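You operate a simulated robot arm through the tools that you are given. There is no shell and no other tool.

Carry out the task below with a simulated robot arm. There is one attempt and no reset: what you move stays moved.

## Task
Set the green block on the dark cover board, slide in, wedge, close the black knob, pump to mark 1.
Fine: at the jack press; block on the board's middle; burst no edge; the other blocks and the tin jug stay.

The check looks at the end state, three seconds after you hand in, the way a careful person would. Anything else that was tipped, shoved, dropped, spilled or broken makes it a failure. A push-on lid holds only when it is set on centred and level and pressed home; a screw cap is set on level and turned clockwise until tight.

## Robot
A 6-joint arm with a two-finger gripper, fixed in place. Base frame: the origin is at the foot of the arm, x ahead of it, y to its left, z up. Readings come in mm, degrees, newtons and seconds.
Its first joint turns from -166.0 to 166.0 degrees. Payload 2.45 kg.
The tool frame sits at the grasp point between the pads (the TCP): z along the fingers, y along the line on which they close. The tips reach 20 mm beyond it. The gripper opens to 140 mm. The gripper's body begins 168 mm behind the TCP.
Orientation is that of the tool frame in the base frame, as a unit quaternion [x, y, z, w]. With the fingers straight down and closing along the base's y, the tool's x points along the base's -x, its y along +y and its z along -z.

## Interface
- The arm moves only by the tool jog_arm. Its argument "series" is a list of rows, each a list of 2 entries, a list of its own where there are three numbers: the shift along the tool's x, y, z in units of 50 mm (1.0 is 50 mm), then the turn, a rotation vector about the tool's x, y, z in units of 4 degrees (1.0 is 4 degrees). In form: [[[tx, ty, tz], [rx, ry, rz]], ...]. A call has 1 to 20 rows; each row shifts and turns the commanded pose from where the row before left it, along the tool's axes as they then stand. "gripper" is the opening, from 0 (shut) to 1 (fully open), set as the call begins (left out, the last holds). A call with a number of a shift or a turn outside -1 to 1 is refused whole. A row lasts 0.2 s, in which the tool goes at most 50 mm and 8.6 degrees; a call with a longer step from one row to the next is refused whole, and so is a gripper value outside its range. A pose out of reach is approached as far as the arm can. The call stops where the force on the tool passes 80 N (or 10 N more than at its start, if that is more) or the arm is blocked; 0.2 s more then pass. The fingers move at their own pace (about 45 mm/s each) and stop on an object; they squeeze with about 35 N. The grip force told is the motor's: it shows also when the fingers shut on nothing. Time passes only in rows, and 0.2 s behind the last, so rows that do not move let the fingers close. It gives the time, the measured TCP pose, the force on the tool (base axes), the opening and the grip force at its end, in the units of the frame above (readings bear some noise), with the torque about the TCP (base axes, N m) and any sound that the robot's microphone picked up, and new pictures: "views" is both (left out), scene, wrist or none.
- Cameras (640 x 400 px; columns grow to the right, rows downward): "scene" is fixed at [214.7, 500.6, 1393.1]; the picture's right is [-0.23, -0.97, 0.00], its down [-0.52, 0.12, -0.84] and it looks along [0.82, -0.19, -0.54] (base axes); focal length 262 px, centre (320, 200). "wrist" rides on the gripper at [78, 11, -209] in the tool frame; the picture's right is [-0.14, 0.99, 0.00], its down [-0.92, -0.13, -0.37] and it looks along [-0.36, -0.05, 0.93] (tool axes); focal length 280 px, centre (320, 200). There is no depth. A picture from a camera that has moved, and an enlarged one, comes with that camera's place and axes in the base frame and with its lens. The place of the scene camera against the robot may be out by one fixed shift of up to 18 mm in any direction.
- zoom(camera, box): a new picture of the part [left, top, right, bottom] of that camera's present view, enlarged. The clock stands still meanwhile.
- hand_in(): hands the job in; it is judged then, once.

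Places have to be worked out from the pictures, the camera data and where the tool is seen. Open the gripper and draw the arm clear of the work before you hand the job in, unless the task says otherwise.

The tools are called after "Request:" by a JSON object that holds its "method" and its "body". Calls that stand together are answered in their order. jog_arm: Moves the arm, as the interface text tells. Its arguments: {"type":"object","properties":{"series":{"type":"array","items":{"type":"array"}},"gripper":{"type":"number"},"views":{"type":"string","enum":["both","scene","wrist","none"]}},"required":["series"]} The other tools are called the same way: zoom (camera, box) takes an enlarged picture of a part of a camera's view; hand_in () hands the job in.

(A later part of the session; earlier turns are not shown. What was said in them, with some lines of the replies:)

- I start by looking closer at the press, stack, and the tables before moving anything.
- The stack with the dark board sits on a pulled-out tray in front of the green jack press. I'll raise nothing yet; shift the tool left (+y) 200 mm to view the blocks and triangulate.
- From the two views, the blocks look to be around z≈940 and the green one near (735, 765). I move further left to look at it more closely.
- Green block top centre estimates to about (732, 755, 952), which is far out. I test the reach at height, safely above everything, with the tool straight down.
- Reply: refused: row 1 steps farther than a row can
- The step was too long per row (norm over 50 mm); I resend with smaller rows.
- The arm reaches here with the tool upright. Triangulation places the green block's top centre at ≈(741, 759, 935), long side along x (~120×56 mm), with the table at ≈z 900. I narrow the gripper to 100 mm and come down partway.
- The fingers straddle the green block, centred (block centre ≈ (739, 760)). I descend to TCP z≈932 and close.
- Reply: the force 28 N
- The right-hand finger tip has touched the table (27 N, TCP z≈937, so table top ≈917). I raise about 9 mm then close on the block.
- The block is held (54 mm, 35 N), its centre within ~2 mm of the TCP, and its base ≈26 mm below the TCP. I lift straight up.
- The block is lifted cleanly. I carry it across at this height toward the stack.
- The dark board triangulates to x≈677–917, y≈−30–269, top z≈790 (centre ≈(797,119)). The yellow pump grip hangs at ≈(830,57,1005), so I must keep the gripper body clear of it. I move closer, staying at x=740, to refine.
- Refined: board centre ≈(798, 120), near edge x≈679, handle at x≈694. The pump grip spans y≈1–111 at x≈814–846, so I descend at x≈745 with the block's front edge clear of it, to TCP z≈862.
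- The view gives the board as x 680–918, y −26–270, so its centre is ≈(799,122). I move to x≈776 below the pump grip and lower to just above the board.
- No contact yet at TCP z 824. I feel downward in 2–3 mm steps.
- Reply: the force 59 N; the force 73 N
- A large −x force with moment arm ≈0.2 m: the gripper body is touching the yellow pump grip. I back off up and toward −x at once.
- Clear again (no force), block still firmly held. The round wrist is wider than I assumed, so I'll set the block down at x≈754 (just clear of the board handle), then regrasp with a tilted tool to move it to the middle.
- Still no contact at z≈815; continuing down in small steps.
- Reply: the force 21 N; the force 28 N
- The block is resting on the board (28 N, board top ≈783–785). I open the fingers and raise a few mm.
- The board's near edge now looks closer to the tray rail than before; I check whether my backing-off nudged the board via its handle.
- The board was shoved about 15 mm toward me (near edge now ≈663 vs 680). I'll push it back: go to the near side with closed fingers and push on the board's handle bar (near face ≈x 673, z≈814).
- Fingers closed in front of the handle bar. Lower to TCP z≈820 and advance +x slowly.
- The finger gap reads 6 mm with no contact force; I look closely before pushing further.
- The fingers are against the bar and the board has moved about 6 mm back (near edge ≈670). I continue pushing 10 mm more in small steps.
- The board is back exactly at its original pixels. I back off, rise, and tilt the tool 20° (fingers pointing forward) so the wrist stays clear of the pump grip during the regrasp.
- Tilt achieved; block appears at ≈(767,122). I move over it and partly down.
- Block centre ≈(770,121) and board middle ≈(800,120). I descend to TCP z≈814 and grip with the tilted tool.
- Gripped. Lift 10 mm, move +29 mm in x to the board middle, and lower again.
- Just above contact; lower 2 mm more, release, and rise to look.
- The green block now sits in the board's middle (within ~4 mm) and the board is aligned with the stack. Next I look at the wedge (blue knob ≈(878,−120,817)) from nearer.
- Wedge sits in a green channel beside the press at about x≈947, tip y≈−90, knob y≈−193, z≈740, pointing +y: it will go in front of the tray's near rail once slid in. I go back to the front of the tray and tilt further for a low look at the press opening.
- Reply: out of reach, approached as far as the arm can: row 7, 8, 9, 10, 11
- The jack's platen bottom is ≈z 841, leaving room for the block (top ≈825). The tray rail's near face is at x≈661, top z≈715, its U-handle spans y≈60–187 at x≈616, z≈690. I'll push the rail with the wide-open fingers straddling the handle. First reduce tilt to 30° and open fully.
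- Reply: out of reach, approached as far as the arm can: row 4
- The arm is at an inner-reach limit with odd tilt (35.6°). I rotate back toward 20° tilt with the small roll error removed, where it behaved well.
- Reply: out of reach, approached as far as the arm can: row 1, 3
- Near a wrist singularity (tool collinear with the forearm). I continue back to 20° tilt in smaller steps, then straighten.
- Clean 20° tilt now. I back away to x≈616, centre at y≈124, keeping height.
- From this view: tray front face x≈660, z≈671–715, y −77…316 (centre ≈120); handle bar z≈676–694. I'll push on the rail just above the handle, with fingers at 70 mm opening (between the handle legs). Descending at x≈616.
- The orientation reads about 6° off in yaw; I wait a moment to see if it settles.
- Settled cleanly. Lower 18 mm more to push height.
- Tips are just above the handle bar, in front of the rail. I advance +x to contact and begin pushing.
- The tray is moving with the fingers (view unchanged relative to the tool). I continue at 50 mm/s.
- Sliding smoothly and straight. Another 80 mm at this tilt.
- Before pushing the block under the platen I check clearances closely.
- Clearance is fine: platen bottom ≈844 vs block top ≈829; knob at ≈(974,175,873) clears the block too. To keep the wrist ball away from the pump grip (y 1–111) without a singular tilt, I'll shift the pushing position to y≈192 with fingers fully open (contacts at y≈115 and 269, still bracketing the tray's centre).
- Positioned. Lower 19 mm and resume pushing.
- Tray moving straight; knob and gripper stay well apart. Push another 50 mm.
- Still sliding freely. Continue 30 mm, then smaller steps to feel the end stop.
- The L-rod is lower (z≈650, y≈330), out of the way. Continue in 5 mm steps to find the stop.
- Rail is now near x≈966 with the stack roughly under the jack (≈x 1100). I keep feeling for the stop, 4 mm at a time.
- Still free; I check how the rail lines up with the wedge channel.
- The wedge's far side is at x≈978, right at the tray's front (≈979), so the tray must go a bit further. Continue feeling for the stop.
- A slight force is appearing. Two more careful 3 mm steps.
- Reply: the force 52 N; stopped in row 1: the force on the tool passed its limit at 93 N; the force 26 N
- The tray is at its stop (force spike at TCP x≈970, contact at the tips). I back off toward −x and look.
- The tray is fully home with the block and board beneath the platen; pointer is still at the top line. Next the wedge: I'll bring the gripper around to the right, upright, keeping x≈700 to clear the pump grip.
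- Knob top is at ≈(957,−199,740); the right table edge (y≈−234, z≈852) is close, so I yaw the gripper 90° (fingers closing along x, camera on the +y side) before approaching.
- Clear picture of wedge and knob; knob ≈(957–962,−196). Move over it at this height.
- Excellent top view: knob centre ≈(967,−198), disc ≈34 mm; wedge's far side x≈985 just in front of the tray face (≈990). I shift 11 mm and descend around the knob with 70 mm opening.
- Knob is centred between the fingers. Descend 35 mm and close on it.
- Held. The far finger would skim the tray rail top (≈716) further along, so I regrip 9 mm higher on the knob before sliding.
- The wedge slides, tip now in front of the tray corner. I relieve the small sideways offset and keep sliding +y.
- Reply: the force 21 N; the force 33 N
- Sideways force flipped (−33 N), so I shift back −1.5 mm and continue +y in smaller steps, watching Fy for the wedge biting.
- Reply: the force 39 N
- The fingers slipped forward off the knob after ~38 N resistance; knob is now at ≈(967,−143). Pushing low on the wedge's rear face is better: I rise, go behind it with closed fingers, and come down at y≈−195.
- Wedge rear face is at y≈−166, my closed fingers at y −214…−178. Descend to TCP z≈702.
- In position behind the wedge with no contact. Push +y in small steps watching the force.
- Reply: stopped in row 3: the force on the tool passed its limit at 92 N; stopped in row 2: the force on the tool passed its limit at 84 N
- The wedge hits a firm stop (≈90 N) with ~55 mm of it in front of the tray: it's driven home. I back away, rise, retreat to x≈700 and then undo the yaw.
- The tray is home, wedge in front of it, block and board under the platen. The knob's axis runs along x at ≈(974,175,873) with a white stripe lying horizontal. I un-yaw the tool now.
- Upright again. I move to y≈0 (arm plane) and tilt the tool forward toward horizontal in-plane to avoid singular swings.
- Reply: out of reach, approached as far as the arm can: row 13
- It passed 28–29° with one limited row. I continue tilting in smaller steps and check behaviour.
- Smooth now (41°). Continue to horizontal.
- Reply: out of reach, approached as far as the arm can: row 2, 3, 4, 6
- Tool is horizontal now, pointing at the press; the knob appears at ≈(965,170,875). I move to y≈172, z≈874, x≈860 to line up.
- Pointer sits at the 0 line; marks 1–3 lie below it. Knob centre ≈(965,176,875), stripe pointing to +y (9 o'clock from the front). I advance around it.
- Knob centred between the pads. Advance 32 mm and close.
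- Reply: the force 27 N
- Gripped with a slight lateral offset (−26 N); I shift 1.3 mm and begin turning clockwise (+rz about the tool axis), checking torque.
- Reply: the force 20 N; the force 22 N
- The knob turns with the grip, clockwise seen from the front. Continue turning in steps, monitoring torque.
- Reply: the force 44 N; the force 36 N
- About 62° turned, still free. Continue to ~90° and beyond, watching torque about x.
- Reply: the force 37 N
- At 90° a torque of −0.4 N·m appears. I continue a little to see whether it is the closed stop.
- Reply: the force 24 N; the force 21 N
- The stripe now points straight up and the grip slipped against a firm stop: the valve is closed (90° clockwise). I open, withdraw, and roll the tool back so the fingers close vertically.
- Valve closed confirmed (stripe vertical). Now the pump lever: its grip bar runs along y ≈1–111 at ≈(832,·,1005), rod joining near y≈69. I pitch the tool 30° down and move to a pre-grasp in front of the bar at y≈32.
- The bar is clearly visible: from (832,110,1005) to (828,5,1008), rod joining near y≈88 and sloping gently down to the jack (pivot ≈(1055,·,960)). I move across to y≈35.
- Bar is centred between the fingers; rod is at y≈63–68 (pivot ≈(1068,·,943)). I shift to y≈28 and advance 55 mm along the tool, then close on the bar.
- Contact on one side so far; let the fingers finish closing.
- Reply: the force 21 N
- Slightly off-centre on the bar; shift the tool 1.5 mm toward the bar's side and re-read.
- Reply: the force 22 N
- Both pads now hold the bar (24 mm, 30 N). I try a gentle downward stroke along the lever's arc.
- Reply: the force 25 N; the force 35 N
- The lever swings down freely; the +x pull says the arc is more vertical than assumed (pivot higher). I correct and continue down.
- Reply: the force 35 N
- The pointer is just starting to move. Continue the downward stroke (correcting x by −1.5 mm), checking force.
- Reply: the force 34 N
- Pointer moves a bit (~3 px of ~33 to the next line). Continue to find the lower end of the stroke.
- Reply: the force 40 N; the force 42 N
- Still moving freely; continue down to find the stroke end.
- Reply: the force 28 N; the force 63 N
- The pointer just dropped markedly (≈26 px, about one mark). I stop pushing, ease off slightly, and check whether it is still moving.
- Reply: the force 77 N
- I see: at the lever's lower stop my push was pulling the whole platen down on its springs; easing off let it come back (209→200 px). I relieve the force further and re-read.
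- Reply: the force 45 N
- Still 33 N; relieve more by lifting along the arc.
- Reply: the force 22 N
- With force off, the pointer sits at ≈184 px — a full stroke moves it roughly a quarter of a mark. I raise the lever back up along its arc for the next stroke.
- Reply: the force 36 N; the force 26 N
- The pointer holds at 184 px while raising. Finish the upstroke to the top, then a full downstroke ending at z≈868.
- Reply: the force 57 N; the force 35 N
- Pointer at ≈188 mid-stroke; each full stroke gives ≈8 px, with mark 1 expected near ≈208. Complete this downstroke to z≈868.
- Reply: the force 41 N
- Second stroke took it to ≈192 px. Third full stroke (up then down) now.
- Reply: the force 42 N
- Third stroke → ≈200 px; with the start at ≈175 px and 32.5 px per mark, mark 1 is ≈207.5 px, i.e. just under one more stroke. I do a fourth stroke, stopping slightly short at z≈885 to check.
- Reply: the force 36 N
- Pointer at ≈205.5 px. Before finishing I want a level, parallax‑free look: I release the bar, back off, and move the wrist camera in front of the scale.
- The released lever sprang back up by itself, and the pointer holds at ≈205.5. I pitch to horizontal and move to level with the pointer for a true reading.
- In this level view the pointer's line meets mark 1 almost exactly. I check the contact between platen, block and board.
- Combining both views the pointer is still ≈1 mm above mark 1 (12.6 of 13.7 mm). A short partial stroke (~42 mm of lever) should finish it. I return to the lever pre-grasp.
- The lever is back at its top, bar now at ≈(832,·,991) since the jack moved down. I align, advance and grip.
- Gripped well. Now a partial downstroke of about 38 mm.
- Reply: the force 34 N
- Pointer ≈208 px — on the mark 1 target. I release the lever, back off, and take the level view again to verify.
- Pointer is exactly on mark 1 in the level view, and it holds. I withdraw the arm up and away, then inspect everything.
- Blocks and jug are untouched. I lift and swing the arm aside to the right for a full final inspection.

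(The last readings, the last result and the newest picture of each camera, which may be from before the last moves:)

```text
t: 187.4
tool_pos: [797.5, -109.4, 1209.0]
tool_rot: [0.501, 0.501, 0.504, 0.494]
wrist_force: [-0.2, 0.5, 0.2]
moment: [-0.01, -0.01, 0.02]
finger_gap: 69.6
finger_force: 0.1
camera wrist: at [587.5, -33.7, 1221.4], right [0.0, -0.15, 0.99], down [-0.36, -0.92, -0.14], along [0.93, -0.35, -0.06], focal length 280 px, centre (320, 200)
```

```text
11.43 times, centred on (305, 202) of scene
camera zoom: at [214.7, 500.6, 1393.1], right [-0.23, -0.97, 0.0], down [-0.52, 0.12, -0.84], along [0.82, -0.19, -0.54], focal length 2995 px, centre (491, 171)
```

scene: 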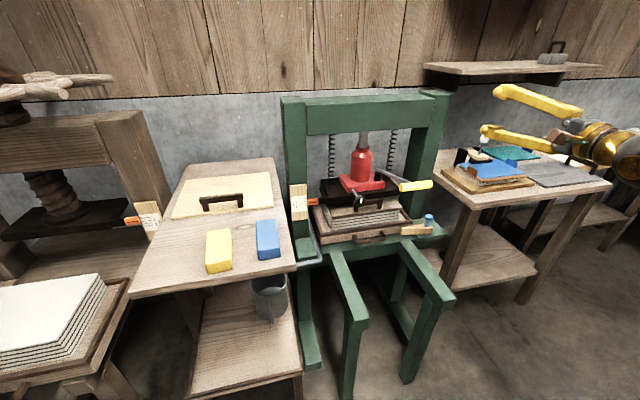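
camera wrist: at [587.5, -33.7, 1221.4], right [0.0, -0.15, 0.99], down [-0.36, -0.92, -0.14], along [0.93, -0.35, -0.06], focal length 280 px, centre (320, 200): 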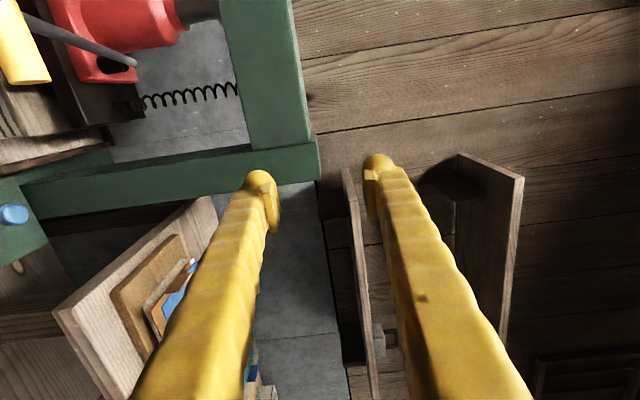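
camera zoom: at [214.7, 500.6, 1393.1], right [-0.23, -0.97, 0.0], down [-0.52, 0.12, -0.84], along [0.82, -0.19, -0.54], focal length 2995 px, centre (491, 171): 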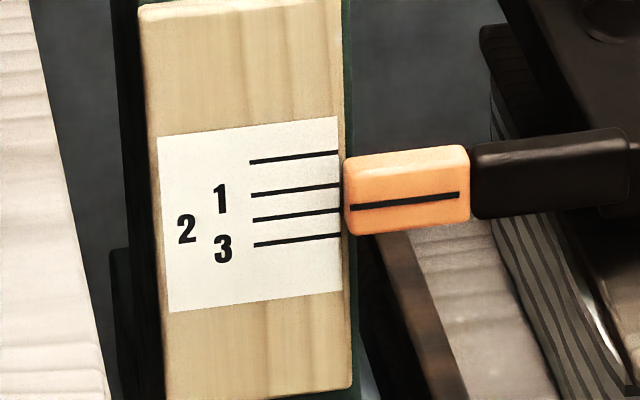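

Everything looks right. One last close look at the wedge before handing in.

Request:
{"method": "zoom", "body": {"camera": "scene", "box": [380, 200, 450, 255]}}

Request:
{"method": "zoom", "body": {"camera": "wrist", "box": [0, 0, 200, 250]}}

```text
7.27 times, centred on (415, 228) of scene
camera zoom: at [214.7, 500.6, 1393.1], right [-0.23, -0.97, 0.0], down [-0.52, 0.12, -0.84], along [0.82, -0.19, -0.54], focal length 1906 px, centre (-371, 0)
```

zoom: 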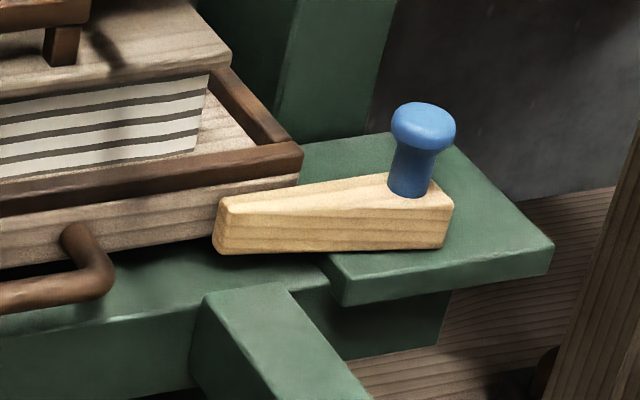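

```text
1.60 times, centred on (100, 125) of wrist
camera zoom: at [587.5, -33.7, 1221.4], right [0.0, -0.15, 0.99], down [-0.36, -0.92, -0.14], along [0.93, -0.35, -0.06], focal length 449 px, centre (672, 320)
```

zoom: 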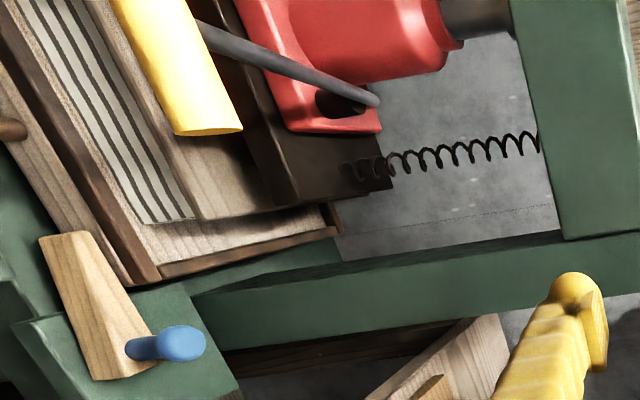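

The wedge sits tight against the tray's front face. The valve stripe is vertical (closed), the pointer is on mark 1, the block and board are under the platen, and the other blocks and the jug haven't moved. The gripper is open and the arm is clear, so I hand in.

Request:
{"method": "hand_in", "body": {}}

```text
The job is handed in.
```

I've handed the job in; I haven't seen a verdict. When I handed in:

- **Block:** the green block is under the jack press platen, on the dark cover board. I set it within about 4 mm of the board's middle. It has been hidden since the tray went in, so I didn't see it again after that.
- **Tray:** it is pushed in against its stop.
- **Wedge:** it is driven in front of the tray until it stopped firmly at about 90 N.
- **Black knob:** it is turned 90° clockwise to its stop, with the white stripe upright.
- **Pointer:** four strokes and a short fifth brought it to mark 1. It held there after I let go of the lever.
- **Everything else:** the yellow and blue blocks and the tin jug haven't moved, and I saw no burst edges. The gripper is open and the arm is clear.

Two things went wrong along the way:

- **Board moved:** while I was placing the block, the wrist bumped the pump grip. Backing off, I dragged the cover board about 15 mm, then pushed it back to where it had been before setting the block.
- **Lever pushed too far:** on the first stroke I pushed past the lever's lower stop, which pulled the platen down briefly. It came back when I eased off.
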